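You operate a simulated robot arm through the tools that you are given. There is no shell and no other tool. Be economical: measure what you need, move in short steps, check, and stop when the job is done.

Carry out the task below with a simulated two-armed robot. There is one attempt and no reset: what you move stays moved.

TASK
Give the purple seal ring a dye bath: water to the low mark, dye to the high mark.
Fine: close the drain and lay the ring in the trough; water first, by the wide blue button, dye by the square teal button; the other rings stay.

It is judged by the outcome, as a careful person would: the job done as asked, and still so three seconds after it is handed in. It fails if anything else is knocked over, pushed out of place, dropped, spilled or broken. A push-on lid holds only when it is set on centred and level and pressed home; a screw cap is set on level and turned clockwise until tight.

THE ROBOT
Two 7-joint arms with fingered hands on one trunk, on a base that drives. Base frame: it is fixed to the floor where the robot stands at the start and does not move with it; the origin is under the middle of the robot, x ahead of it, y to its left, z up. Lengths are in m, angles in degrees, forces in N, time in s.
The left shoulder is at the start at [0.06, 0.126, 1.255], the right one opposite. With the tool pointing down near the work surface each hand reaches from about 0.36 to 0.72 m from the robot's upright axis, wherever it stands, measured 20 degrees to its own side. Places, roughly: drain lever of the steel sink [0.5, 0, 0.7]; square teal button of the sink [0.8, -0.3, 0.9]; steel sink [0.8, 0.2, 0.7]; tap lever of the steel sink [0.5, 0.5, 0.9]; trough of the steel sink [0.8, 0.2, 0.7]; wide blue button of the sink [0.7, 0, 0.9]. Payload 2.5 kg a hand.
The TCP of each hand is the grasp point between the finger pads, 0.03 m short of the fingertips. In the tool frame z runs along the fingers and y along their closing line. Largest opening 0.104 m; the body of the gripper starts 0.035 m behind the TCP. The gripper is a hand of 5 fingers: y runs from the thumb to the fingers, the wrist lies at [-0.015, -0.104, -0.178] in the tool frame, and closing takes about 1.5 s.
Orientation is told as [roll, pitch, yaw] about the base's x, y, z axes, in that order, counted from this pose: with the fingers straight down and the wrist toward the robot, the tool's x, y and z point along [0, 1, 0], [1, 0, 0] and [0, 0, -1] of the base frame.

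THE INTERFACE
- The arms move only by the tool step_arm. It takes "left_deltas", "right_deltas" or both (then of equal length, played together; a hand with none holds still); each is a list of rows, each a list of 3 entries, a list of its own where there are three numbers: the gripper command, from -1 (fully open) to 1 (shut), values between in proportion, then the shift along the base's x, y, z in units of 500 mm (1.0 is 500 mm), then the turn, a rotation vector about the base's x, y, z in units of 120 degrees (1.0 is 120 degrees). In form: [[jaw, [dx, dy, dz], [wx, wy, wz]], ...]. A call has 1 to 20 rows; each row is the pose to reach, as a shift and turn from the pose commanded when the call began. A call with a number of a shift or a turn outside -1 to 1 is refused whole. Each row takes 0.2 s and may step no farther than 0.05 m and 8.6 degrees from the row before; otherwise, or with a gripper value out of range, the whole call is refused. A pose out of reach is approached as far as the arm can. The call stops where the force on the tool passes 40 N (or 10 N more than at its start, if that is more) or the arm is blocked; 0.2 s more then pass. The fingers move at their own pace (about 0.153 m/s each) and stop on an object; they squeeze with about 28 N. The grip force told is the motor's: it shows also when the fingers shut on nothing. Time passes only in rows, and 0.2 s behind the last, so rows that repeat a pose let the fingers close. The reply holds the time, the measured pose of the TCP, the force on the tool along the base axes, the opening and the grip force, in the units named above and with some noise, with the torque about the TCP (base axes, N m) and any sound that the robot's microphone picked up.
- Cameras (640 x 400 px; columns grow to the right, rows downward): "scene" is now at [0.1206, -0.0005, 1.4459]; the picture's right is [-0.01, -1.00, 0.00], its down [-0.74, 0.01, -0.67] and it looks along [0.67, -0.01, -0.74] (base axes); focal length 253 px, centre (320, 200). "left" rides on the left gripper at [-0.08, -0.078, -0.141] in its tool frame; the picture's right is [-0.78, -0.30, 0.56], its down [0.53, -0.78, 0.33] and it looks along [0.33, 0.56, 0.76] (tool axes); focal length 247 px, centre (320, 200). "right" rides on the right gripper at [0.08, -0.078, -0.141] in its tool frame; the picture's right is [-0.78, 0.30, -0.56], its down [-0.53, -0.78, 0.33] and it looks along [-0.33, 0.56, 0.76] (tool axes); focal length 247 px, centre (320, 200). There is no depth. A picture from a camera that has moved, and an enlarged one, comes with that camera's place and axes in the base frame and with its lens.
- capture(camera): a new picture of that camera. The clock stands still meanwhile.
- lift_body(by): slides the trunk up (or, below 0, down) by that many m; the arms and the scene camera ride with it, the base frame stays. It gives what a move gives, with no picture.
- base_move(legs): drives the robot by 1 to 6 legs, each [ahead, left, turn to the left] in m, m and degrees, along the robot's own axes; the way and the turn of a leg run together, so that a leg with both is an arc; at most 1.5 m and 180 degrees a leg. The arms and the cameras ride along, it lands a little off, and it stops where it bumps. It gives what a move gives.
- set_grasp(shape, hand): the hand has 5 fingers and takes this shape, open, in about a second: jaw (thumb against the fingers, like two jaws); tri (thumb and two fingers); tip (a fingertip pinch); poke (one finger out to press); point (the index stretched); flat (the hand flat); cup (the hand cupped); fist (a fist). The gripper value then closes the fingers along that shape, each until it touches; the sizes above hold for jaw. It gives what a move gives, with no picture.
- turn_head(pan, tilt): turns the head with the scene camera to pan (to the left, within 86 degrees either way) and tilt (down, from -29 to 69), counted from straight ahead of the robot. It gives what a move gives.
- close_up(camera, box): a new picture of the part [left, top, right, bottom] of that camera's present view, enlarged. The clock stands still meanwhile.
- job_done(): hands the job in; it is judged then, once.

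Work in short steps. Places have to be worked out from the pictures, the camera data and where the tool is seen: move nearer, look again, correct. Check each grasp and each placing, and mend what went wrong. You have 120 turns and 88 pictures in all, those below and enlarged ones among them. Open the grippers and draw the arms clear of the work before you hand the job in, unless the task says otherwise; then end with one line.

The tools are called after "Request:" by a JSON object that holds its "api" and its "payload". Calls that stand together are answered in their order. step_arm: Moves the arms, as the interface text tells. Its arguments: {"type":"object","properties":{"left_deltas":{"type":"array","items":{"type":"array"}},"right_deltas":{"type":"array","items":{"type":"array"}}},"required":[]} The other tools are called the same way: lift_body (by) slides the trunk up or down; set_grasp (shape, hand) gives the hand a shape; base_move (legs) drives the base; turn_head (pan, tilt) turns the head that bears the scene camera; capture (camera) takes a picture; close_up (camera, box) takes an enlarged picture of a part of a camera's view; job_done () hands the job in.

At the start:

```text
t: 0.0
left_position: [0.4767, 0.1684, 1.1781]
left_orientation: [0.0, 0.0, -0.1]
left_contact_force: [-0.5, 0.8, 0.1]
left_torque: [0.01, 0.04, 0.02]
left_width: 0.1036
left_grasp_force: 0.1
left_shape: jaw
right_position: [0.4874, -0.2351, 1.1365]
right_orientation: [0.1, 0.0, 0.1]
right_contact_force: [0.8, -0.6, 0.4]
right_torque: [-0.01, -0.04, -0.02]
right_width: 0.104
right_grasp_force: 0.1
right_shape: jaw
trunk travel left (down, up): [-0.65, 0.29]
robot x, y, heading: [-0.0001, 0.0011, 0.0]
head pan, tilt: [-0.6, 48.0]
```

scene: 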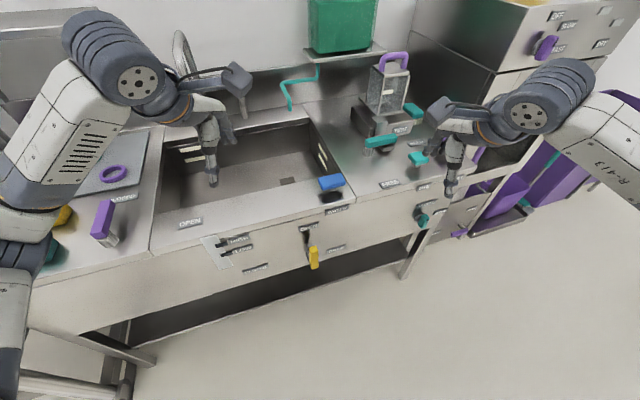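
right: 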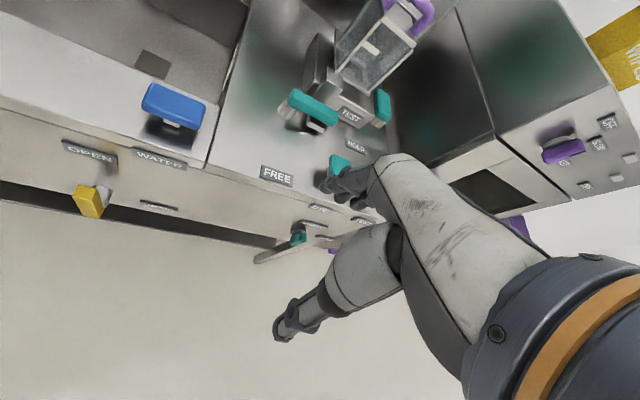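
left: 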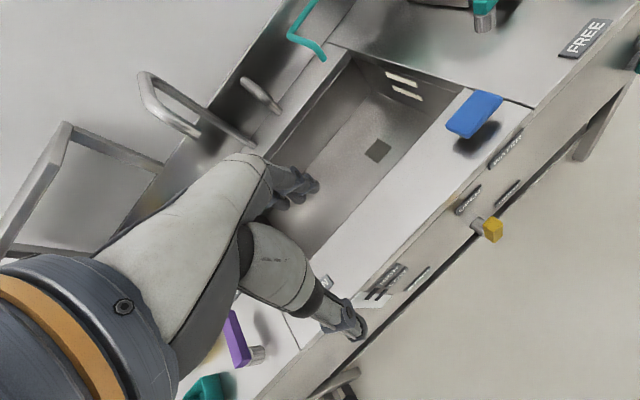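

I'll look closely at the labels and fittings first: the drain lever, the buttons and the ring.

Request:
{"api": "close_up", "payload": {"camera": "scene", "box": [180, 150, 360, 280]}}

Request:
{"api": "close_up", "payload": {"camera": "scene", "box": [300, 40, 480, 240]}}

Request:
{"api": "close_up", "payload": {"camera": "scene", "box": [30, 120, 250, 280]}}

```text
3.08 times, centred on (270, 215) of scene
camera zoom: at [0.1206, -0.0005, 1.4459], right [-0.01, -1.0, 0.0], down [-0.74, 0.01, -0.67], along [0.67, -0.01, -0.74], focal length 777 px, centre (474, 154)
```

zoom: 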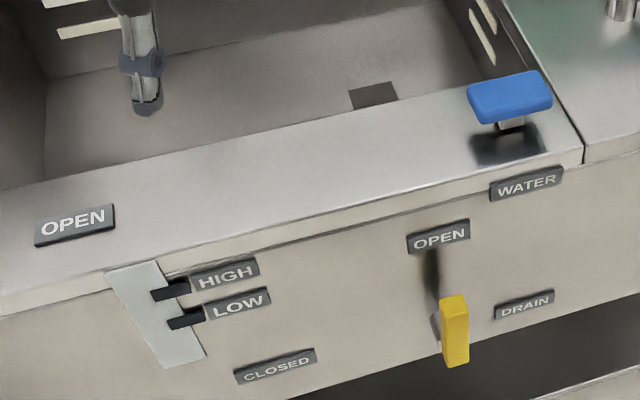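

```text
2.00 times, centred on (390, 140) of scene
camera zoom: at [0.1206, -0.0005, 1.4459], right [-0.01, -1.0, 0.0], down [-0.74, 0.01, -0.67], along [0.67, -0.01, -0.74], focal length 505 px, centre (180, 320)
```

zoom: 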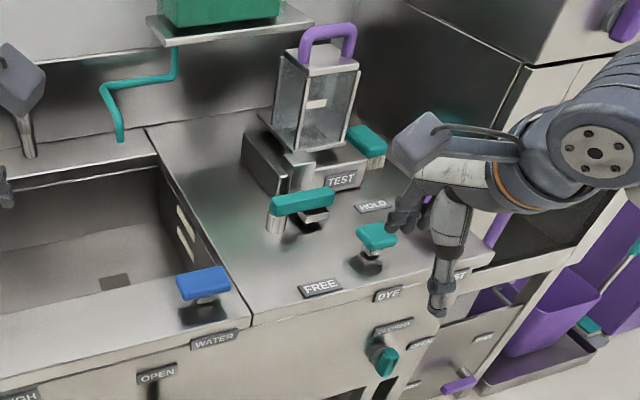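

```text
2.50 times, centred on (140, 200) of scene
camera zoom: at [0.1206, -0.0005, 1.4459], right [-0.01, -1.0, 0.0], down [-0.74, 0.01, -0.67], along [0.67, -0.01, -0.74], focal length 631 px, centre (770, 200)
```

zoom: 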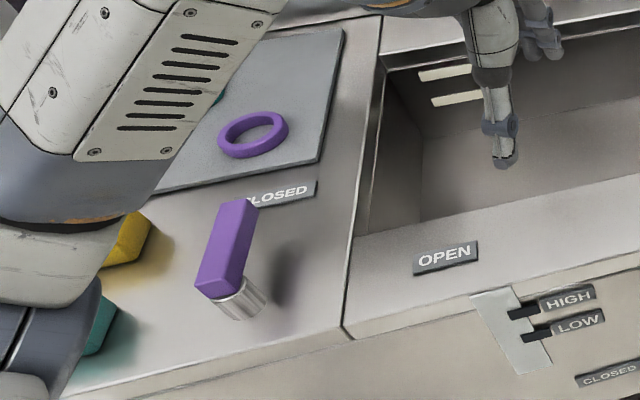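

Yellow drain lever triangulates to about (0.525, 0.013, 0.73), and the blue button top to about (0.64, -0.04, 0.945). I'll look at the lever in the left camera, and turn the head left to see the rings.

Request:
{"api": "close_up", "payload": {"camera": "left", "box": [360, 120, 560, 320]}}

Request:
{"api": "close_up", "payload": {"camera": "right", "box": [20, 60, 360, 280]}}

Request:
{"api": "turn_head", "payload": {"pan": 45, "tilt": 45}}

Request:
{"api": "capture", "payload": {"camera": "scene"}}

```text
2.00 times, centred on (460, 220) of left
camera zoom: at [0.3998, 0.0881, 1.3189], right [-0.3, -0.78, -0.56], down [-0.78, 0.53, -0.33], along [0.56, 0.33, -0.76], focal length 494 px, centre (40, 160)
```

zoom: 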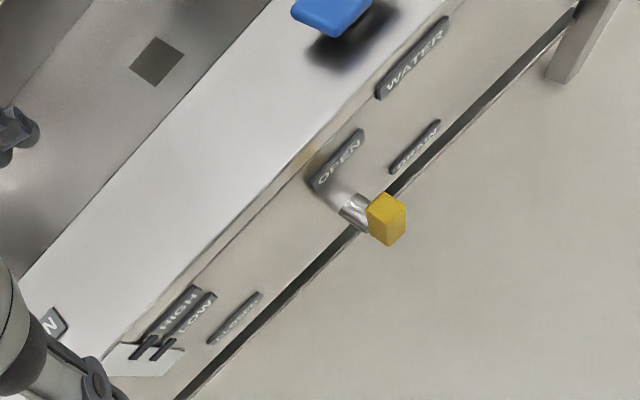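

```text
1.82 times, centred on (190, 170) of right
camera zoom: at [0.4099, -0.1547, 1.2789], right [0.3, -0.78, 0.56], down [-0.78, -0.53, -0.33], along [0.56, -0.33, -0.76], focal length 449 px, centre (556, 254)
```

zoom: 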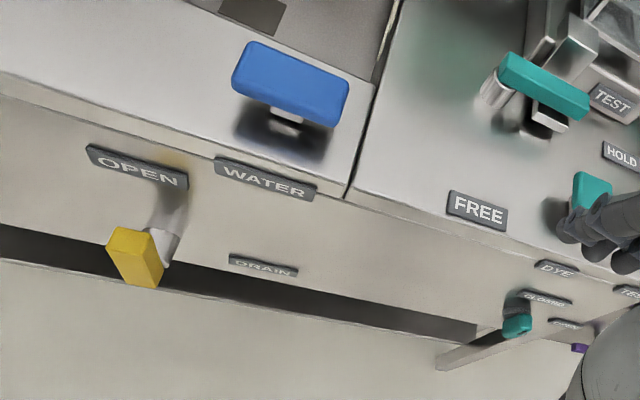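

```text
t: 1.1
left_position: [0.4785, 0.1688, 1.1789]
left_orientation: [-0.1, 0.0, 0.0]
left_contact_force: [0.7, -0.2, 0.1]
left_torque: [0.01, -0.01, 0.02]
left_width: 0.1037
left_grasp_force: 0.1
left_shape: jaw
right_position: [0.4868, -0.2345, 1.1369]
right_orientation: [-0.1, 0.1, 0.0]
right_contact_force: [0.3, 0.7, 0.6]
right_torque: [0.02, 0.0, -0.03]
right_width: 0.1039
right_grasp_force: 0.1
right_shape: jaw
trunk travel left (down, up): [-0.65, 0.29]
robot x, y, heading: [-0.0006, 0.0034, -0.1]
head pan, tilt: [45.0, 45.0]
```

```text
79 pictures are left
camera scene: at [0.0994, 0.0578, 1.45], right [0.71, -0.71, 0.0], down [-0.5, -0.5, -0.71], along [0.5, 0.5, -0.71], focal length 253 px, centre (320, 200)
```

scene: 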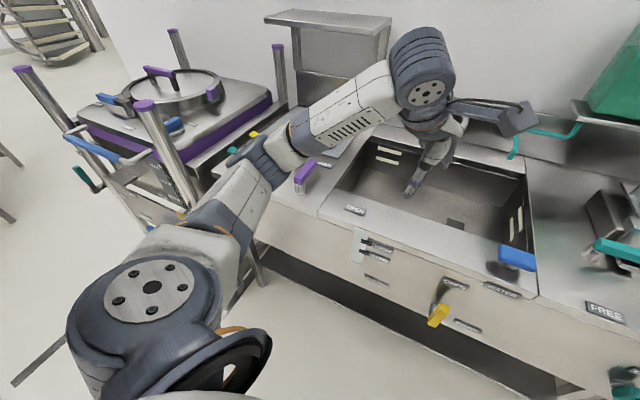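

The drain lever stands on a post in the front panel. I'll lower the trunk by 0.2 m and turn the head to see the lever from lower and nearer.

Request:
{"api": "lift_body", "payload": {"by": -0.2}}

Request:
{"api": "turn_head", "payload": {"pan": 0, "tilt": 50}}

Request:
{"api": "capture", "payload": {"camera": "scene"}}

Request:
{"api": "close_up", "payload": {"camera": "scene", "box": [180, 160, 420, 310]}}

```text
t: 3.3
left_position: [0.4765, 0.1686, 0.9776]
left_orientation: [0.0, 0.0, 0.0]
left_contact_force: [0.6, 0.1, 0.1]
left_torque: [0.01, 0.02, -0.02]
left_width: 0.1034
left_grasp_force: 0.1
left_shape: jaw
right_position: [0.4875, -0.235, 0.9364]
right_orientation: [0.1, -0.1, 0.1]
right_contact_force: [-0.1, 0.8, -0.5]
right_torque: [0.04, 0.01, 0.02]
right_width: 0.1038
right_grasp_force: 0.1
right_shape: jaw
trunk travel left (down, up): [-0.45, 0.49]
robot x, y, heading: [0.0015, -0.0004, 0.0]
head pan, tilt: [45.0, 45.0]
```

```text
t: 4.4
left_position: [0.478, 0.1682, 0.9785]
left_orientation: [0.0, 0.0, 0.0]
left_contact_force: [0.2, 0.7, -0.1]
left_torque: [0.02, 0.0, -0.01]
left_width: 0.1037
left_grasp_force: 0.1
left_shape: jaw
right_position: [0.4868, -0.2343, 0.9385]
right_orientation: [0.1, 0.0, 0.0]
right_contact_force: [0.6, -1.0, 0.5]
right_torque: [0.0, 0.01, 0.0]
right_width: 0.1038
right_grasp_force: 0.0
right_shape: jaw
trunk travel left (down, up): [-0.45, 0.49]
robot x, y, heading: [0.0007, -0.0001, 0.1]
head pan, tilt: [0.0, 50.0]
```

```text
78 pictures are left
camera scene: at [0.1188, 0.0005, 1.2431], right [0.0, -1.0, 0.0], down [-0.77, 0.0, -0.64], along [0.64, 0.0, -0.77], focal length 253 px, centre (320, 200)
```

scene: 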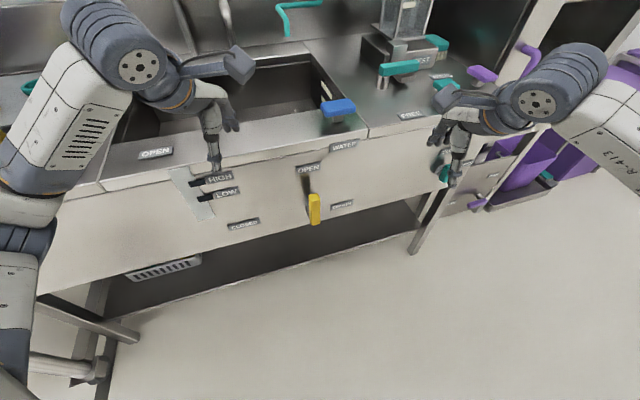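

```text
2.67 times, centred on (300, 235) of scene
camera zoom: at [0.1188, 0.0005, 1.2431], right [0.0, -1.0, 0.0], down [-0.77, 0.0, -0.64], along [0.64, 0.0, -0.77], focal length 674 px, centre (373, 107)
```

zoom: 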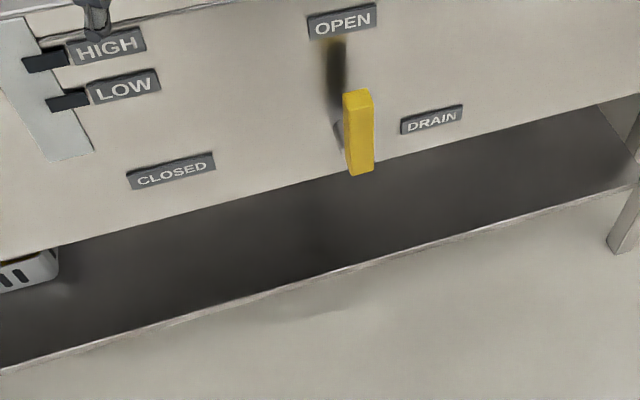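

The bar pivots at its lower end and points up to OPEN, so it must swing left to CLOSED. The sink is yawed about 18° relative to me, so I'll draw the hands back a little and turn the base left to face it. That puts the lever on the right hand's side.

Request:
{"api": "step_arm", "payload": {"right_deltas": [[-1, [-0.06, 0, 0.06], [0, 0, 0]], [-1, [-0.12, 0, 0.12], [0, 0, 0]]], "left_deltas": [[-1, [-0.05, 0, 0.06], [0, 0, 0]], [-1, [-0.1, 0, 0.12], [0, 0, 0]]]}}

Request:
{"api": "base_move", "payload": {"legs": [[0, 0, 18]]}}

Request:
{"api": "set_grasp", "payload": {"shape": "poke", "hand": "right"}}

Request:
{"api": "capture", "payload": {"camera": "scene"}}

Request:
{"api": "capture", "payload": {"camera": "right"}}

```text
t: 5.0
left_position: [0.4272, 0.1676, 1.0397]
left_orientation: [0.1, 0.0, 0.1]
left_contact_force: [0.3, -0.3, -0.5]
left_torque: [0.0, 0.0, 0.01]
left_width: 0.1038
left_grasp_force: 0.2
left_shape: jaw
right_position: [0.4263, -0.2347, 0.998]
right_orientation: [0.0, 0.0, -0.2]
right_contact_force: [-0.2, -0.1, 1.1]
right_torque: [0.0, 0.0, 0.03]
right_width: 0.1036
right_grasp_force: 0.0
right_shape: jaw
trunk travel left (down, up): [-0.45, 0.49]
robot x, y, heading: [-0.0036, 0.0012, -0.1]
head pan, tilt: [0.0, 50.0]
```

```text
t: 6.4
left_position: [0.3544, 0.2916, 1.0383]
left_orientation: [0.0, 0.0, 18.0]
left_contact_force: [0.4, 0.1, -0.5]
left_torque: [0.03, 0.01, 0.0]
left_width: 0.1038
left_grasp_force: 0.0
left_shape: jaw
right_position: [0.4795, -0.092, 0.9976]
right_orientation: [0.0, 0.0, 17.8]
right_contact_force: [0.1, 0.5, 0.2]
right_torque: [0.03, -0.01, 0.02]
right_width: 0.1038
right_grasp_force: 0.1
right_shape: jaw
trunk travel left (down, up): [-0.45, 0.49]
robot x, y, heading: [0.0014, 0.0025, 18.1]
head pan, tilt: [0.0, 50.0]
```

```text
t: 7.3
left_position: [0.354, 0.2917, 1.0381]
left_orientation: [0.0, -0.1, 18.0]
left_contact_force: [-0.4, -0.2, 0.1]
left_torque: [-0.03, 0.01, 0.02]
left_width: 0.1038
left_grasp_force: 0.0
left_shape: jaw
right_position: [0.4794, -0.0924, 0.9962]
right_orientation: [0.0, 0.0, 17.9]
right_contact_force: [0.0, -0.2, -0.1]
right_torque: [-0.01, 0.04, 0.01]
right_width: 0.0
right_grasp_force: 0.0
right_shape: poke
trunk travel left (down, up): [-0.45, 0.49]
robot x, y, heading: [-0.0013, -0.0001, 17.8]
head pan, tilt: [0.0, 50.0]
```

```text
76 pictures are left
camera scene: at [0.1131, 0.0365, 1.2431], right [0.31, -0.95, 0.0], down [-0.73, -0.24, -0.64], along [0.61, 0.2, -0.77], focal length 253 px, centre (320, 200)
```

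scene: 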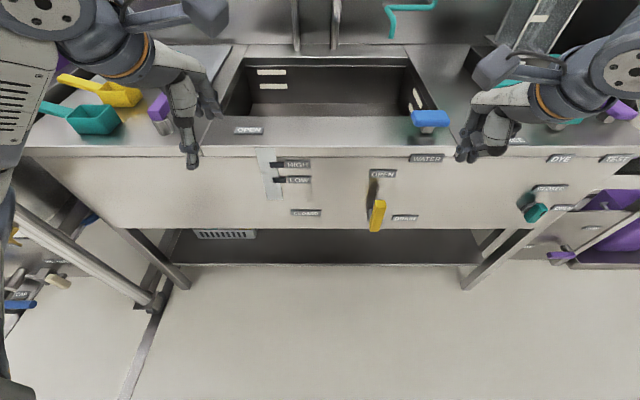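

```text
75 pictures are left
camera right: at [0.3811, -0.039, 1.1386], right [0.52, -0.65, 0.56], down [-0.57, -0.75, -0.33], along [0.63, -0.15, -0.76], focal length 247 px, centre (320, 200)
```

right: 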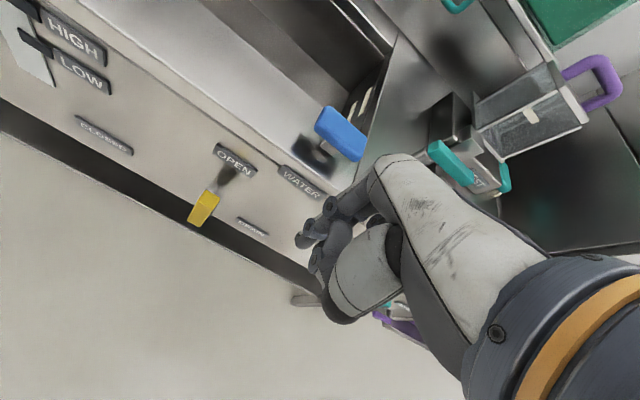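

I'm now square to the sink. The lever's centre is at about (0.536, 0.018, 0.70). I'll check the poke finger's shape.

Request:
{"api": "close_up", "payload": {"camera": "right", "box": [160, 130, 400, 330]}}

Request:
{"api": "close_up", "payload": {"camera": "scene", "box": [330, 80, 570, 260]}}

```text
2.00 times, centred on (280, 230) of right
camera zoom: at [0.3811, -0.039, 1.1386], right [0.52, -0.65, 0.56], down [-0.57, -0.75, -0.33], along [0.63, -0.15, -0.76], focal length 494 px, centre (400, 140)
```

zoom: 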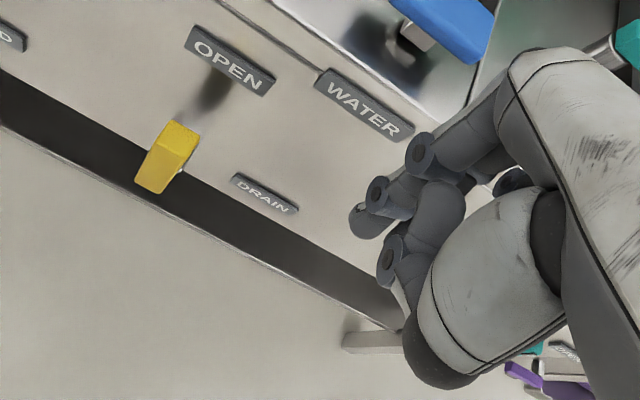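

```text
2.22 times, centred on (450, 170) of scene
camera zoom: at [0.1131, 0.0365, 1.2431], right [0.31, -0.95, 0.0], down [-0.73, -0.24, -0.64], along [0.61, 0.2, -0.77], focal length 561 px, centre (31, 267)
```

zoom: 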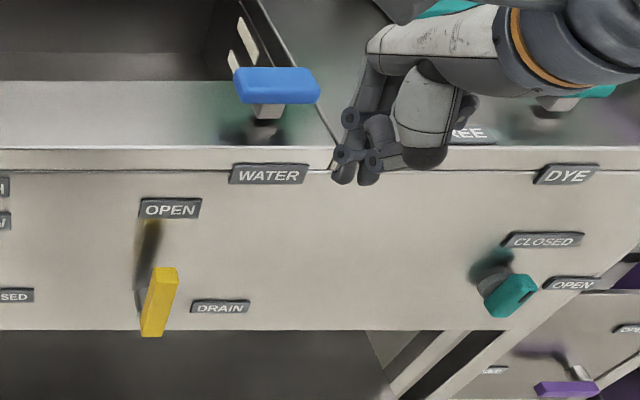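

Next I tilt the right hand 40° forward and lower it to lever height, still 6 cm in front of the bar and to its right.

Request:
{"api": "step_arm", "payload": {"right_deltas": [[-1, [0, 0, -0.084], [0.0172, -0.0528, 0]], [-1, [0, 0, -0.168], [0.0344, -0.1056, 0]], [-1, [0, 0, -0.252], [0.0516, -0.1584, 0]], [-1, [0, 0, -0.336], [0.0688, -0.2112, 0]], [-1, [0, 0, -0.42], [0.086, -0.264, 0]], [-1, [0, 0, -0.5], [0.103, -0.317, 0]], [-1, [0, 0, -0.5], [0.103, -0.317, 0]]]}}

Request:
{"api": "capture", "payload": {"camera": "scene"}}

Request:
{"api": "capture", "payload": {"camera": "right"}}

```text
t: 8.9
left_position: [0.3548, 0.2911, 1.0378]
left_orientation: [0.0, 0.0, 18.0]
left_contact_force: [0.2, 0.4, -0.3]
left_torque: [-0.01, 0.01, 0.0]
left_width: 0.1038
left_grasp_force: 0.0
left_shape: jaw
right_position: [0.4789, -0.0907, 0.8602]
right_orientation: [0.1, -21.7, 17.9]
right_contact_force: [-0.3, -0.2, -0.3]
right_torque: [-0.03, -0.01, 0.0]
right_width: 0.0002
right_grasp_force: 0.1
right_shape: poke
right hand out of reach, approached as far as the arm can: row 4, 5, 6, 7
trunk travel left (down, up): [-0.45, 0.49]
robot x, y, heading: [-0.0011, -0.0012, 17.8]
head pan, tilt: [0.0, 50.0]
```

```text
72 pictures are left
camera scene: at [0.1131, 0.0365, 1.2431], right [0.31, -0.95, 0.0], down [-0.73, -0.24, -0.64], along [0.61, 0.2, -0.77], focal length 253 px, centre (320, 200)
```

scene: 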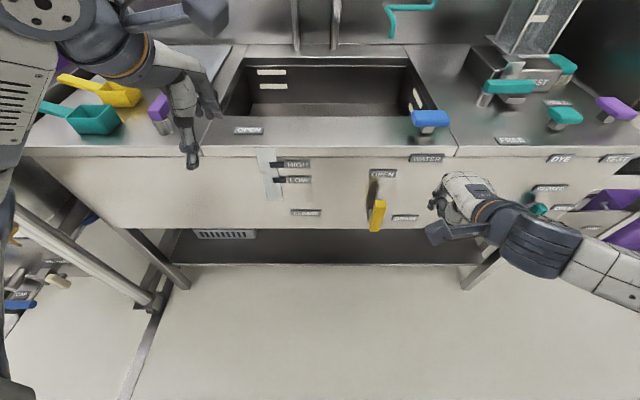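

```text
71 pictures are left
camera right: at [0.3367, -0.0541, 0.9633], right [0.31, -0.72, 0.63], down [-0.41, -0.69, -0.6], along [0.86, -0.07, -0.5], focal length 247 px, centre (320, 200)
```

right: 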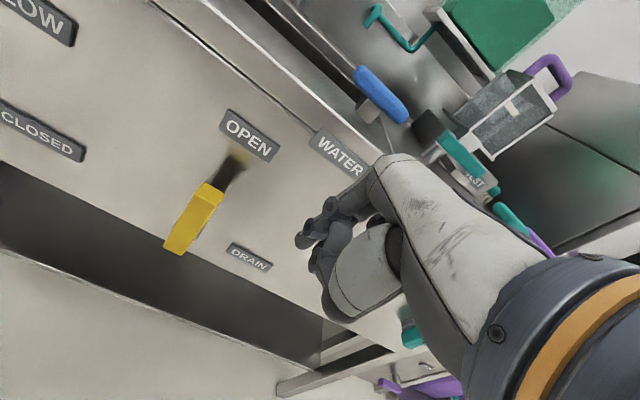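

The arm is too folded to tilt and lower further there. I'll back the base 0.12 m and lower the trunk 0.13 m to open up reach.

Request:
{"api": "base_move", "payload": {"legs": [[-0.12, 0, 0]]}}

Request:
{"api": "lift_body", "payload": {"by": -0.13}}

Request:
{"api": "step_arm", "payload": {"right_deltas": [[-1, [0.05, 0.016, 0.01], [0.0172, -0.0528, 0]], [-1, [0.1, 0.032, 0.02], [0.034, -0.1056, 0]], [-1, [0.15, 0.048, 0.03], [0.046, -0.144, 0]], [-1, [0.15, 0.048, 0.03], [0.046, -0.144, 0]]]}}

Request:
{"api": "capture", "payload": {"camera": "right"}}

Request:
{"api": "capture", "payload": {"camera": "scene"}}

```text
t: 10.2
left_position: [0.2412, 0.2545, 1.0387]
left_orientation: [-0.1, 0.1, 18.0]
left_contact_force: [0.3, -0.1, 0.0]
left_torque: [-0.01, 0.01, 0.01]
left_width: 0.1037
left_grasp_force: 0.1
left_shape: jaw
right_position: [0.3655, -0.1274, 0.8602]
right_orientation: [0.1, -21.7, 18.0]
right_contact_force: [0.0, -0.4, 0.1]
right_torque: [0.01, -0.03, -0.01]
right_width: 0.0002
right_grasp_force: 0.0
right_shape: poke
trunk travel left (down, up): [-0.45, 0.49]
robot x, y, heading: [-0.1109, -0.037, 17.9]
head pan, tilt: [0.0, 50.0]
```

```text
t: 11.7
left_position: [0.2398, 0.2552, 0.9079]
left_orientation: [0.0, 0.1, 18.0]
left_contact_force: [-0.3, -0.1, 0.6]
left_torque: [-0.04, -0.01, -0.02]
left_width: 0.1037
left_grasp_force: 0.1
left_shape: jaw
right_position: [0.3648, -0.1284, 0.7292]
right_orientation: [0.1, -21.6, 18.0]
right_contact_force: [-0.4, -0.4, -0.2]
right_torque: [0.0, 0.0, -0.02]
right_width: 0.0003
right_grasp_force: 0.0
right_shape: poke
trunk travel left (down, up): [-0.32, 0.62]
robot x, y, heading: [-0.1129, -0.0366, 18.1]
head pan, tilt: [0.0, 50.0]
```

```text
t: 12.7
left_position: [0.243, 0.256, 0.9084]
left_orientation: [0.0, 0.1, 18.1]
left_contact_force: [-0.4, -0.9, -0.3]
left_torque: [0.03, 0.01, 0.0]
left_width: 0.1039
left_grasp_force: 0.1
left_shape: jaw
right_position: [0.4248, -0.1105, 0.7398]
right_orientation: [0.3, -36.2, 18.4]
right_contact_force: [-0.8, 0.8, 0.1]
right_torque: [0.01, 0.04, -0.02]
right_width: 0.0
right_grasp_force: 0.1
right_shape: poke
right hand out of reach, approached as far as the arm can: row 1, 3, 4
trunk travel left (down, up): [-0.32, 0.62]
robot x, y, heading: [-0.1126, -0.0353, 17.9]
head pan, tilt: [0.0, 50.0]
```

```text
70 pictures are left
camera right: at [0.2596, -0.0826, 0.8088], right [0.16, -0.77, 0.62], down [-0.24, -0.64, -0.73], along [0.96, -0.03, -0.29], focal length 247 px, centre (320, 200)
```

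right: 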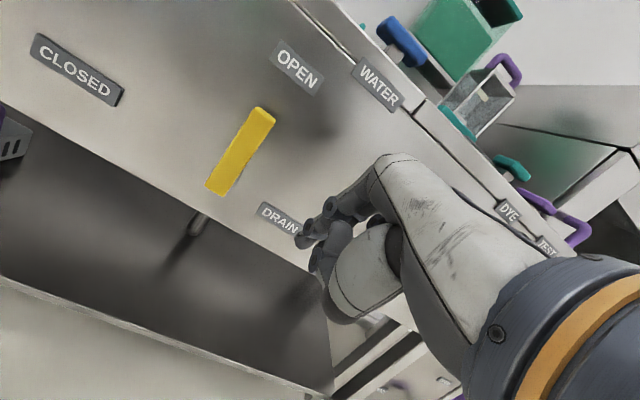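

```text
69 pictures are left
camera scene: at [-0.0007, -0.0003, 1.1131], right [0.31, -0.95, 0.0], down [-0.73, -0.24, -0.64], along [0.61, 0.2, -0.77], focal length 253 px, centre (320, 200)
```

scene: 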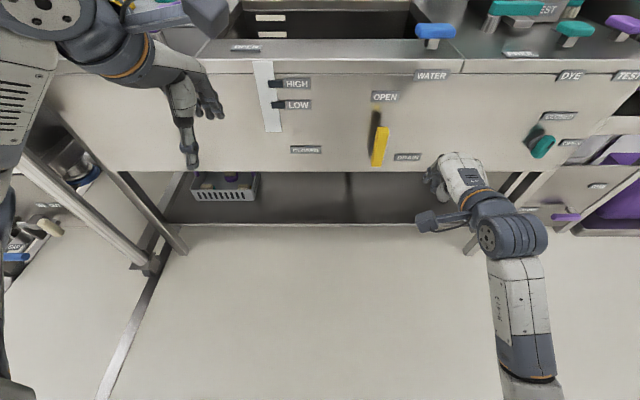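

Lever bar now located: z from 0.66 to 0.757, forward ≈0.52, left ≈-0.148 in the sink-aligned frame. I'll bring the finger forward to the bar's right side in steps.

Request:
{"api": "step_arm", "payload": {"right_deltas": [[-1, [0.06, 0.035, 0.01], [0, 0, 0]], [-1, [0.12, 0.07, 0.015], [0, 0, 0]], [-1, [0.18, 0.11, 0.02], [0, 0, 0]], [-1, [0.18, 0.11, 0.02], [0, 0, 0]]]}}

Request:
{"api": "capture", "payload": {"camera": "right"}}

```text
t: 13.7
left_position: [0.2413, 0.2545, 0.9091]
left_orientation: [0.1, 0.0, 18.0]
left_contact_force: [-0.5, -0.5, 0.5]
left_torque: [-0.02, -0.02, 0.03]
left_width: 0.1036
left_grasp_force: 0.1
left_shape: jaw
right_position: [0.4332, -0.1069, 0.7418]
right_orientation: [0.5, -36.2, 18.7]
right_contact_force: [0.8, -0.1, -0.9]
right_torque: [-0.01, -0.02, 0.03]
right_width: 0.0001
right_grasp_force: 0.1
right_shape: poke
right hand out of reach, approached as far as the arm can: row 1, 2, 3, 4
trunk travel left (down, up): [-0.32, 0.62]
robot x, y, heading: [-0.1162, -0.0327, 18.0]
head pan, tilt: [0.0, 50.0]
```

```text
68 pictures are left
camera right: at [0.2695, -0.0783, 0.811], right [0.17, -0.77, 0.62], down [-0.24, -0.64, -0.73], along [0.96, -0.02, -0.29], focal length 247 px, centre (320, 200)
```

right: 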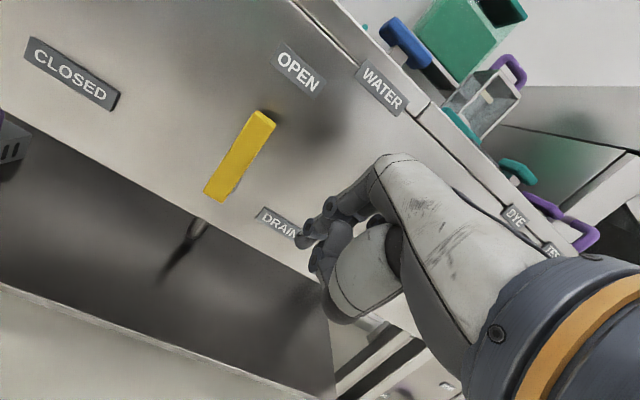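

The tilted arm won't extend, but the hand pose is right, so I'll drive the base instead: 0.12 forward, then see whether lateral arm motion works.

Request:
{"api": "base_move", "payload": {"legs": [[0.115, 0.03, 0]]}}

Request:
{"api": "capture", "payload": {"camera": "right"}}

Request:
{"api": "capture", "payload": {"camera": "scene"}}

```text
t: 15.0
left_position: [0.3398, 0.3168, 0.908]
left_orientation: [0.0, 0.0, 18.0]
left_contact_force: [-0.6, 0.9, -0.2]
left_torque: [-0.01, 0.01, -0.01]
left_width: 0.1035
left_grasp_force: 0.1
left_shape: jaw
right_position: [0.5318, -0.0423, 0.7411]
right_orientation: [0.4, -36.2, 18.5]
right_contact_force: [-1.3, -0.7, -0.4]
right_torque: [-0.04, -0.02, 0.0]
right_width: 0.0
right_grasp_force: 0.0
right_shape: poke
trunk travel left (down, up): [-0.32, 0.62]
robot x, y, heading: [-0.0167, 0.0262, 18.1]
head pan, tilt: [0.0, 50.0]
```

```text
67 pictures are left
camera right: at [0.3677, -0.0152, 0.811], right [0.17, -0.77, 0.62], down [-0.24, -0.64, -0.73], along [0.96, -0.02, -0.29], focal length 247 px, centre (320, 200)
```

right: 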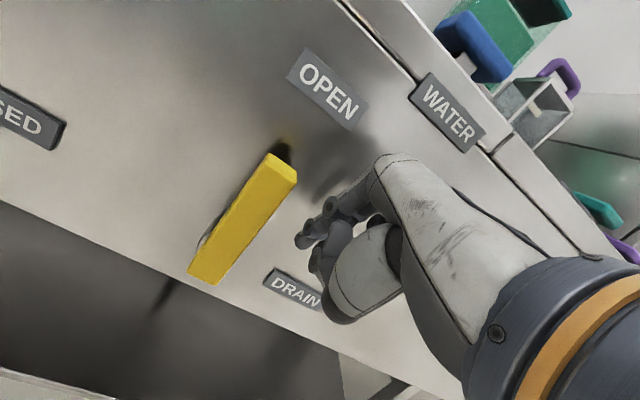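

```text
66 pictures are left
camera scene: at [0.0976, 0.0629, 1.1131], right [0.31, -0.95, 0.0], down [-0.73, -0.24, -0.64], along [0.61, 0.2, -0.77], focal length 253 px, centre (320, 200)
```

scene: 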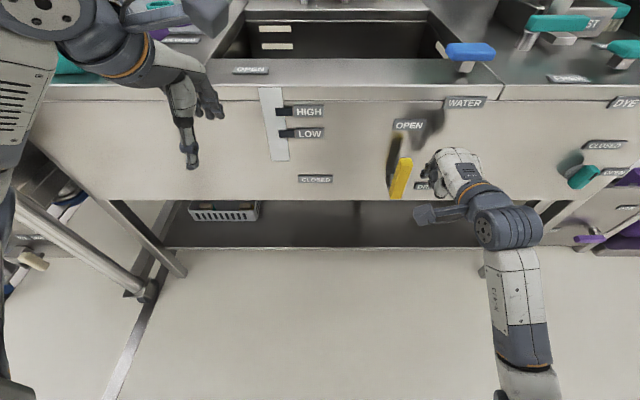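

Finger tip is right of the bar at its upper part. I push left in small moves, watching the force.

Request:
{"api": "step_arm", "payload": {"right_deltas": [[-1, [0.004, 0.036, 0], [0, 0, 0]], [-1, [-0.003, 0.073, 0], [0, 0, 0]], [-1, [-0.014, 0.105, 0], [0, 0, 0]], [-1, [-0.024, 0.139, 0], [0, 0, 0]]]}}

Request:
{"api": "capture", "payload": {"camera": "right"}}

```text
t: 16.0
left_position: [0.3394, 0.3172, 0.9092]
left_orientation: [0.0, 0.0, 18.0]
left_contact_force: [-0.2, -1.0, -0.1]
left_torque: [0.04, -0.01, -0.02]
left_width: 0.1039
left_grasp_force: 0.0
left_shape: jaw
right_position: [0.5319, -0.0434, 0.7408]
right_orientation: [0.5, -36.2, 18.6]
right_contact_force: [-0.6, -0.2, 0.1]
right_torque: [-0.03, 0.02, 0.01]
right_width: 0.0002
right_grasp_force: 0.0
right_shape: poke
right hand out of reach, approached as far as the arm can: row 1, 2, 3, 4
trunk travel left (down, up): [-0.32, 0.62]
robot x, y, heading: [-0.0178, 0.029, 17.8]
head pan, tilt: [0.0, 50.0]
```

```text
65 pictures are left
camera right: at [0.3678, -0.0152, 0.811], right [0.17, -0.77, 0.62], down [-0.24, -0.64, -0.73], along [0.96, -0.02, -0.29], focal length 247 px, centre (320, 200)
```

right: 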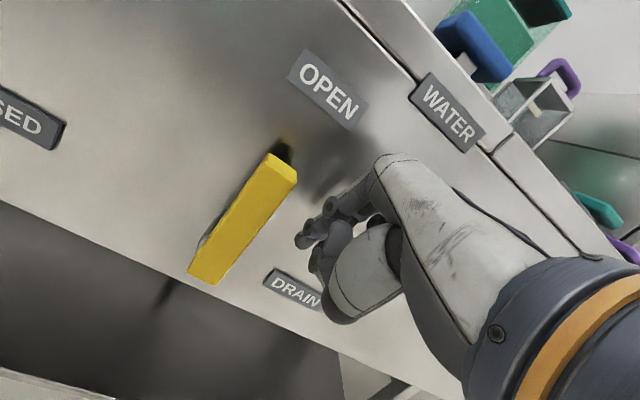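

The arm is at its limit for this tilt, so I'll push with the base instead: 0.07 left, 0.01 forward.

Request:
{"api": "base_move", "payload": {"legs": [[0.01, 0.07, 0]]}}

Request:
{"api": "capture", "payload": {"camera": "right"}}

```text
t: 17.0
left_position: [0.3272, 0.3872, 0.9083]
left_orientation: [0.0, 0.0, 17.9]
left_contact_force: [0.2, 0.0, 0.9]
left_torque: [-0.01, 0.0, -0.01]
left_width: 0.1039
left_grasp_force: 0.0
left_shape: jaw
right_position: [0.52, 0.0273, 0.7414]
right_orientation: [0.6, -36.2, 18.6]
right_contact_force: [-0.3, 0.5, -0.6]
right_torque: [-0.01, 0.0, -0.01]
right_width: 0.0
right_grasp_force: 0.1
right_shape: poke
trunk travel left (down, up): [-0.32, 0.62]
robot x, y, heading: [-0.0272, 0.0966, 18.0]
head pan, tilt: [0.0, 50.0]
```

```text
64 pictures are left
camera right: at [0.3556, 0.0544, 0.8109], right [0.17, -0.77, 0.62], down [-0.24, -0.64, -0.73], along [0.96, -0.02, -0.29], focal length 247 px, centre (320, 200)
```

right: 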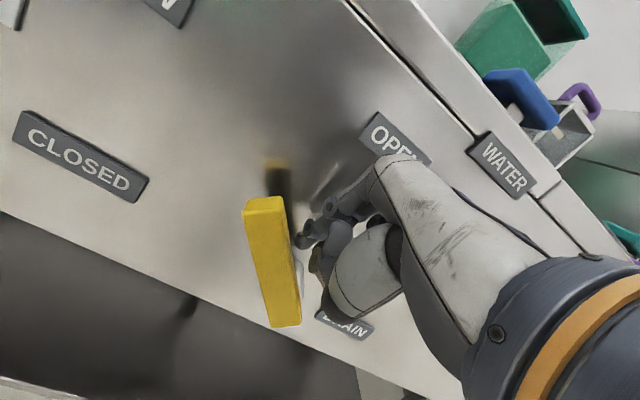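

The bar is turning left with negligible force. I continue another 0.05 left.

Request:
{"api": "base_move", "payload": {"legs": [[0, 0.05, 0]]}}

Request:
{"api": "capture", "payload": {"camera": "right"}}

```text
t: 17.9
left_position: [0.3121, 0.435, 0.9085]
left_orientation: [0.0, 0.0, 18.0]
left_contact_force: [0.3, -0.4, 0.0]
left_torque: [-0.01, -0.02, 0.01]
left_width: 0.1037
left_grasp_force: 0.1
left_shape: jaw
right_position: [0.5033, 0.0745, 0.7412]
right_orientation: [0.5, -36.1, 18.7]
right_contact_force: [-0.3, -0.6, 0.4]
right_torque: [0.03, -0.02, 0.02]
right_width: 0.0
right_grasp_force: 0.1
right_shape: poke
trunk travel left (down, up): [-0.32, 0.62]
robot x, y, heading: [-0.0425, 0.142, 18.3]
head pan, tilt: [0.0, 50.0]
```

```text
63 pictures are left
camera right: at [0.3401, 0.1023, 0.8109], right [0.17, -0.77, 0.62], down [-0.24, -0.64, -0.73], along [0.96, -0.02, -0.29], focal length 247 px, centre (320, 200)
```

right: 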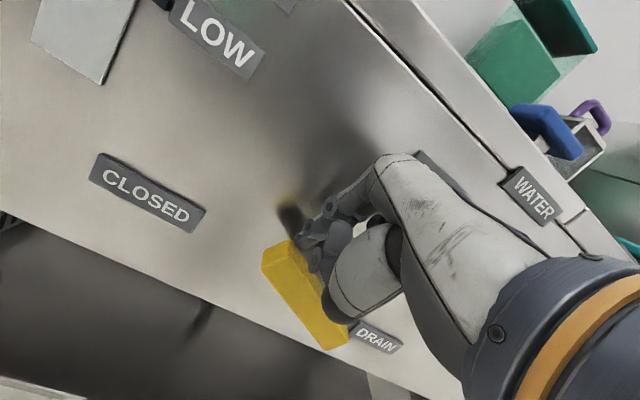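

About 60-65° turned. Now I press down by lowering the trunk 3 cm.

Request:
{"api": "lift_body", "payload": {"by": -0.03}}

Request:
{"api": "capture", "payload": {"camera": "right"}}

```text
t: 18.7
left_position: [0.3119, 0.4355, 0.8787]
left_orientation: [-0.1, 0.0, 18.1]
left_contact_force: [-0.4, 0.1, 0.2]
left_torque: [0.03, 0.02, -0.02]
left_width: 0.1036
left_grasp_force: 0.1
left_shape: jaw
right_position: [0.5046, 0.0743, 0.7108]
right_orientation: [0.6, -36.1, 18.7]
right_contact_force: [-0.9, 0.7, 0.2]
right_torque: [-0.02, -0.04, 0.0]
right_width: 0.0
right_grasp_force: 0.1
right_shape: poke
trunk travel left (down, up): [-0.29, 0.65]
robot x, y, heading: [-0.0379, 0.1457, 18.1]
head pan, tilt: [0.0, 50.0]
```

```text
62 pictures are left
camera right: at [0.3401, 0.1023, 0.7808], right [0.17, -0.77, 0.62], down [-0.24, -0.64, -0.73], along [0.96, -0.02, -0.29], focal length 247 px, centre (320, 200)
```

right: 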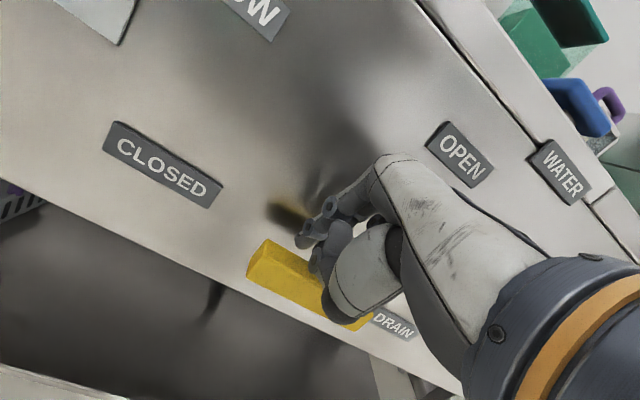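

Nearly horizontal. I'll press 1.5 cm further to make sure it's fully at the stop.

Request:
{"api": "lift_body", "payload": {"by": -0.015}}

Request:
{"api": "close_up", "payload": {"camera": "right", "box": [180, 180, 420, 380]}}

Request:
{"api": "close_up", "payload": {"camera": "scene", "box": [260, 80, 500, 260]}}

```text
t: 19.3
left_position: [0.3114, 0.4352, 0.8636]
left_orientation: [0.0, -0.1, 18.0]
left_contact_force: [0.1, -0.2, -0.2]
left_torque: [0.0, 0.02, 0.04]
left_width: 0.1036
left_grasp_force: 0.0
left_shape: jaw
right_position: [0.5033, 0.0747, 0.7014]
right_orientation: [0.4, -37.0, 18.7]
right_contact_force: [-3.0, -1.5, 19.6]
right_torque: [-0.08, -0.29, 0.01]
right_width: 0.0002
right_grasp_force: 0.0
right_shape: poke
trunk travel left (down, up): [-0.275, 0.665]
robot x, y, heading: [-0.0424, 0.141, 17.8]
head pan, tilt: [0.0, 50.0]
```

```text
2.00 times, centred on (300, 280) of right
camera zoom: at [0.3389, 0.1022, 0.7695], right [0.16, -0.77, 0.62], down [-0.22, -0.64, -0.74], along [0.96, -0.02, -0.28], focal length 494 px, centre (360, 40)
```

zoom: 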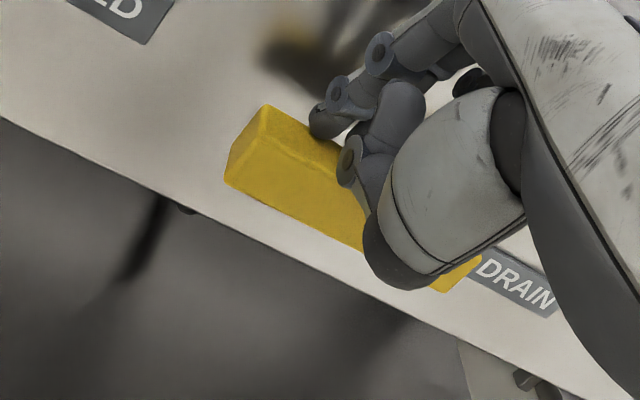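

```text
2.22 times, centred on (380, 170) of scene
camera zoom: at [0.0683, 0.1802, 1.0687], right [0.31, -0.95, 0.0], down [-0.73, -0.24, -0.64], along [0.61, 0.2, -0.76], focal length 561 px, centre (187, 267)
```

zoom: 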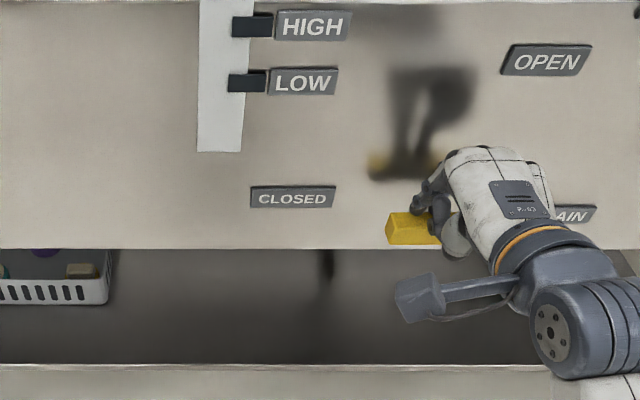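

Stop felt at 20 N and the bar lies horizontal at CLOSED. I lift off, back away, and raise the trunk.

Request:
{"api": "lift_body", "payload": {"by": 0.05}}

Request:
{"api": "base_move", "payload": {"legs": [[-0.12, 0, 0]]}}

Request:
{"api": "lift_body", "payload": {"by": 0.4}}

Request:
{"api": "turn_head", "payload": {"pan": 0, "tilt": 40}}

Request:
{"api": "capture", "payload": {"camera": "scene"}}

```text
t: 20.2
left_position: [0.3124, 0.4353, 0.9139]
left_orientation: [-0.1, 0.0, 18.0]
left_contact_force: [-0.4, 0.2, -0.6]
left_torque: [-0.01, 0.03, -0.03]
left_width: 0.1037
left_grasp_force: 0.1
left_shape: jaw
right_position: [0.5032, 0.0742, 0.746]
right_orientation: [0.6, -36.0, 18.6]
right_contact_force: [0.7, 0.3, 0.0]
right_torque: [-0.01, -0.02, 0.02]
right_width: 0.0003
right_grasp_force: 0.0
right_shape: poke
trunk travel left (down, up): [-0.325, 0.615]
robot x, y, heading: [-0.0426, 0.1466, 18.1]
head pan, tilt: [0.0, 50.0]
```

```text
t: 21.5
left_position: [0.1985, 0.3994, 0.9135]
left_orientation: [0.0, -0.1, 18.1]
left_contact_force: [-0.7, -0.4, -0.7]
left_torque: [0.01, 0.02, -0.01]
left_width: 0.1037
left_grasp_force: 0.0
left_shape: jaw
right_position: [0.3898, 0.0371, 0.746]
right_orientation: [0.6, -36.1, 18.7]
right_contact_force: [-0.6, -0.3, 0.0]
right_torque: [0.0, -0.02, -0.03]
right_width: 0.0
right_grasp_force: 0.0
right_shape: poke
trunk travel left (down, up): [-0.325, 0.615]
robot x, y, heading: [-0.1582, 0.1053, 18.2]
head pan, tilt: [0.0, 50.0]
```

```text
t: 25.3
left_position: [0.1981, 0.3996, 1.3126]
left_orientation: [0.0, 0.0, 18.1]
left_contact_force: [0.3, -0.7, -0.1]
left_torque: [0.0, 0.0, 0.01]
left_width: 0.1038
left_grasp_force: 0.1
left_shape: jaw
right_position: [0.3902, 0.0378, 1.1463]
right_orientation: [0.6, -36.1, 18.7]
right_contact_force: [0.5, 0.0, -0.6]
right_torque: [-0.01, 0.03, -0.02]
right_width: 0.0
right_grasp_force: 0.1
right_shape: poke
trunk travel left (down, up): [-0.725, 0.215]
robot x, y, heading: [-0.1587, 0.1071, 18.2]
head pan, tilt: [0.0, 50.0]
```

```text
t: 26.0
left_position: [0.1979, 0.3988, 1.3135]
left_orientation: [-0.1, 0.0, 18.1]
left_contact_force: [0.3, 0.0, -0.2]
left_torque: [0.02, -0.01, 0.01]
left_width: 0.1038
left_grasp_force: 0.0
left_shape: jaw
right_position: [0.3901, 0.0383, 1.146]
right_orientation: [0.6, -36.0, 18.6]
right_contact_force: [0.3, -0.4, 0.2]
right_torque: [-0.02, 0.01, -0.03]
right_width: 0.0
right_grasp_force: 0.0
right_shape: poke
trunk travel left (down, up): [-0.725, 0.215]
robot x, y, heading: [-0.1552, 0.1046, 17.7]
head pan, tilt: [0.0, 40.0]
```

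```text
59 pictures are left
camera scene: at [-0.0363, 0.1456, 1.5322], right [0.31, -0.95, 0.0], down [-0.61, -0.2, -0.77], along [0.73, 0.24, -0.64], focal length 253 px, centre (320, 200)
```

scene: 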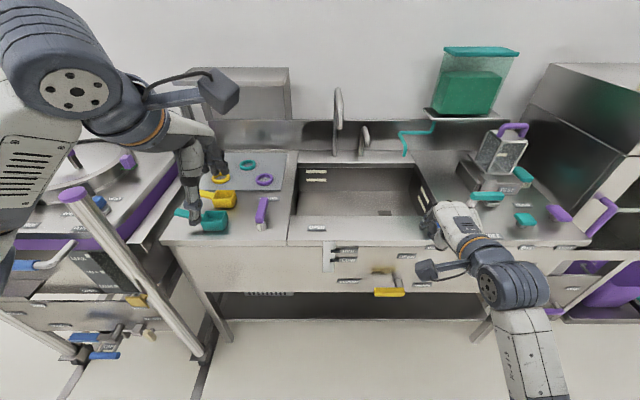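

The lever shows closed. The purple ring fixes at about (0.725, 0.643, 0.91); teal and yellow rings lie beyond and left of it. I bring the right hand upright and higher, then drive forward cautiously.

Request:
{"api": "step_arm", "payload": {"right_deltas": [[-1, [0, 0, 0.06], [-0.0186, 0.057, 0]], [-1, [0, 0, 0.12], [-0.037, 0.114, 0]], [-1, [0, 0, 0.18], [-0.056, 0.171, 0]], [-1, [0, 0, 0.24], [-0.074, 0.228, 0]], [-1, [0, 0, 0.3], [-0.093, 0.285, 0]], [-1, [0, 0, 0.3], [-0.093, 0.285, 0]]]}}

Request:
{"api": "base_move", "payload": {"legs": [[0.2, 0, 0]]}}

Request:
{"api": "capture", "payload": {"camera": "scene"}}

```text
t: 27.4
left_position: [0.1973, 0.3984, 1.3135]
left_orientation: [-0.1, 0.0, 18.1]
left_contact_force: [-0.7, 0.2, 0.4]
left_torque: [0.0, 0.0, 0.02]
left_width: 0.1038
left_grasp_force: 0.0
left_shape: jaw
right_position: [0.3892, 0.0386, 1.2951]
right_orientation: [1.0, 0.1, 18.6]
right_contact_force: [0.6, -0.4, -0.1]
right_torque: [0.01, 0.0, 0.02]
right_width: 0.0
right_grasp_force: 0.0
right_shape: poke
trunk travel left (down, up): [-0.725, 0.215]
robot x, y, heading: [-0.1586, 0.1081, 17.8]
head pan, tilt: [0.0, 40.0]
```

```text
t: 29.0
left_position: [0.3866, 0.4616, 1.3136]
left_orientation: [0.0, -0.1, 18.1]
left_contact_force: [-0.6, -0.7, 0.7]
left_torque: [-0.01, -0.01, -0.02]
left_width: 0.1036
left_grasp_force: 0.0
left_shape: jaw
right_position: [0.5798, 0.1021, 1.2959]
right_orientation: [1.0, -0.2, 18.6]
right_contact_force: [-0.8, -0.2, 0.4]
right_torque: [-0.01, 0.03, 0.01]
right_width: 0.0
right_grasp_force: 0.1
right_shape: poke
trunk travel left (down, up): [-0.725, 0.215]
robot x, y, heading: [0.0321, 0.1695, 18.0]
head pan, tilt: [0.0, 40.0]
```

```text
58 pictures are left
camera scene: at [0.1536, 0.2077, 1.5322], right [0.31, -0.95, 0.0], down [-0.61, -0.2, -0.77], along [0.73, 0.24, -0.64], focal length 253 px, centre (320, 200)
```

scene: 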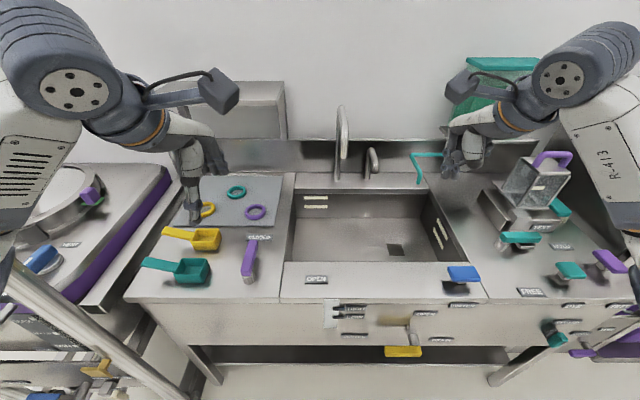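

No bump so far. The ring is still 0.81 m ahead, so I drive 0.16 further.

Request:
{"api": "base_move", "payload": {"legs": [[0.16, 0, 0]]}}

Request:
{"api": "capture", "payload": {"camera": "left"}}

```text
t: 30.4
left_position: [0.5383, 0.5096, 1.3135]
left_orientation: [0.0, 0.0, 18.1]
left_contact_force: [1.2, 0.8, 0.0]
left_torque: [0.02, 0.01, 0.03]
left_width: 0.1037
left_grasp_force: 0.2
left_shape: jaw
right_position: [0.7311, 0.1487, 1.2955]
right_orientation: [1.1, -0.1, 18.6]
right_contact_force: [0.0, 0.6, -0.1]
right_torque: [0.04, 0.01, 0.04]
right_width: 0.0
right_grasp_force: 0.1
right_shape: poke
trunk travel left (down, up): [-0.725, 0.215]
robot x, y, heading: [0.1854, 0.2172, 18.2]
head pan, tilt: [0.0, 40.0]
```

```text
57 pictures are left
camera left: at [0.4895, 0.4093, 1.4533], right [-0.04, -0.83, -0.56], down [-0.9, 0.27, -0.33], along [0.42, 0.49, -0.76], focal length 247 px, centre (320, 200)
```

left: 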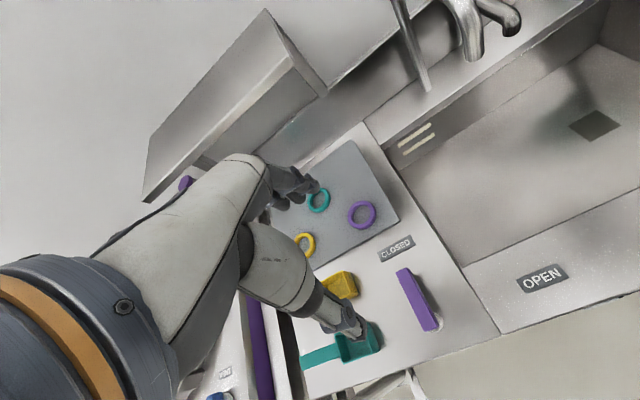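

Robot is in reach of the ring now. I move the left hand above it at z≈1.11 and look.

Request:
{"api": "step_arm", "payload": {"left_deltas": [[-1, [0.054, 0.038, -0.057], [0, 0, 0]], [-1, [0.108, 0.076, -0.114], [0, 0, 0]], [-1, [0.162, 0.114, -0.171], [0, 0, 0]], [-1, [0.216, 0.152, -0.228], [0, 0, 0]], [-1, [0.27, 0.19, -0.285], [0, 0, 0]], [-1, [0.324, 0.228, -0.342], [0, 0, 0]], [-1, [0.376, 0.267, -0.4], [0, 0, 0]], [-1, [0.376, 0.267, -0.4], [0, 0, 0]]]}}

Request:
{"api": "capture", "payload": {"camera": "left"}}

Request:
{"api": "turn_head", "payload": {"pan": 20, "tilt": 50}}

Request:
{"api": "capture", "payload": {"camera": "scene"}}

```text
t: 32.2
left_position: [0.7268, 0.6448, 1.1126]
left_orientation: [0.0, -0.2, 18.0]
left_contact_force: [0.1, 0.0, -0.3]
left_torque: [0.01, 0.02, -0.01]
left_width: 0.1039
left_grasp_force: 0.0
left_shape: jaw
right_position: [0.7298, 0.15, 1.2961]
right_orientation: [1.0, -0.2, 18.6]
right_contact_force: [-0.5, 0.2, -0.4]
right_torque: [0.01, 0.01, 0.03]
right_width: 0.0
right_grasp_force: 0.1
right_shape: poke
trunk travel left (down, up): [-0.725, 0.215]
robot x, y, heading: [0.1796, 0.2169, 17.9]
head pan, tilt: [0.0, 40.0]
```

```text
56 pictures are left
camera left: at [0.6769, 0.5431, 1.2534], right [-0.04, -0.83, -0.56], down [-0.9, 0.27, -0.33], along [0.43, 0.49, -0.76], focal length 247 px, centre (320, 200)
```

left: 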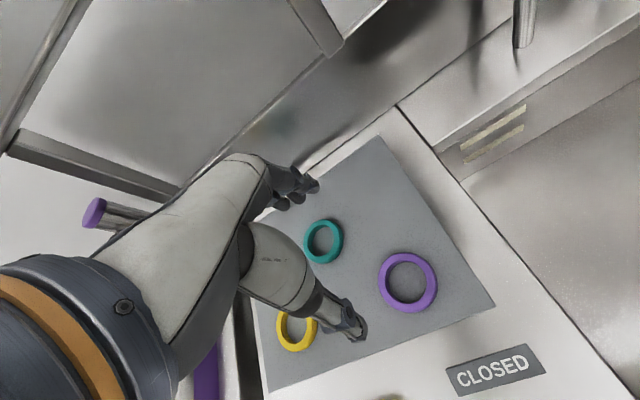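

```text
t: 33.1
left_position: [0.7255, 0.6453, 1.1142]
left_orientation: [0.0, 0.0, 18.0]
left_contact_force: [0.2, -0.9, 0.2]
left_torque: [-0.03, 0.02, 0.0]
left_width: 0.1036
left_grasp_force: 0.0
left_shape: jaw
right_position: [0.7304, 0.1495, 1.296]
right_orientation: [1.0, -0.2, 18.6]
right_contact_force: [-0.3, -0.3, 0.4]
right_torque: [-0.01, 0.01, 0.01]
right_width: 0.0001
right_grasp_force: 0.1
right_shape: poke
trunk travel left (down, up): [-0.725, 0.215]
robot x, y, heading: [0.1815, 0.218, 17.8]
head pan, tilt: [20.0, 50.0]
```

```text
55 pictures are left
camera scene: at [0.2838, 0.2777, 1.5182], right [0.62, -0.79, 0.0], down [-0.6, -0.47, -0.64], along [0.51, 0.4, -0.77], focal length 253 px, centre (320, 200)
```

scene: 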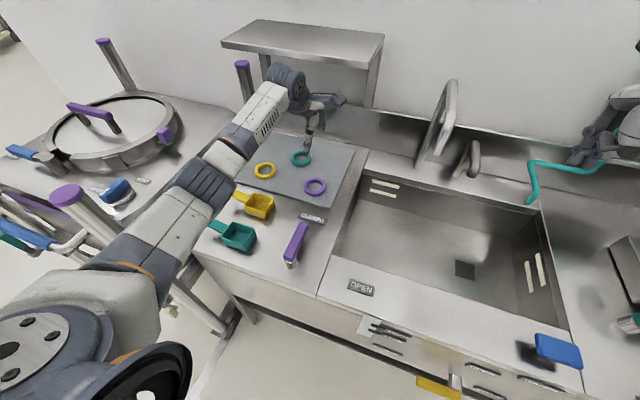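

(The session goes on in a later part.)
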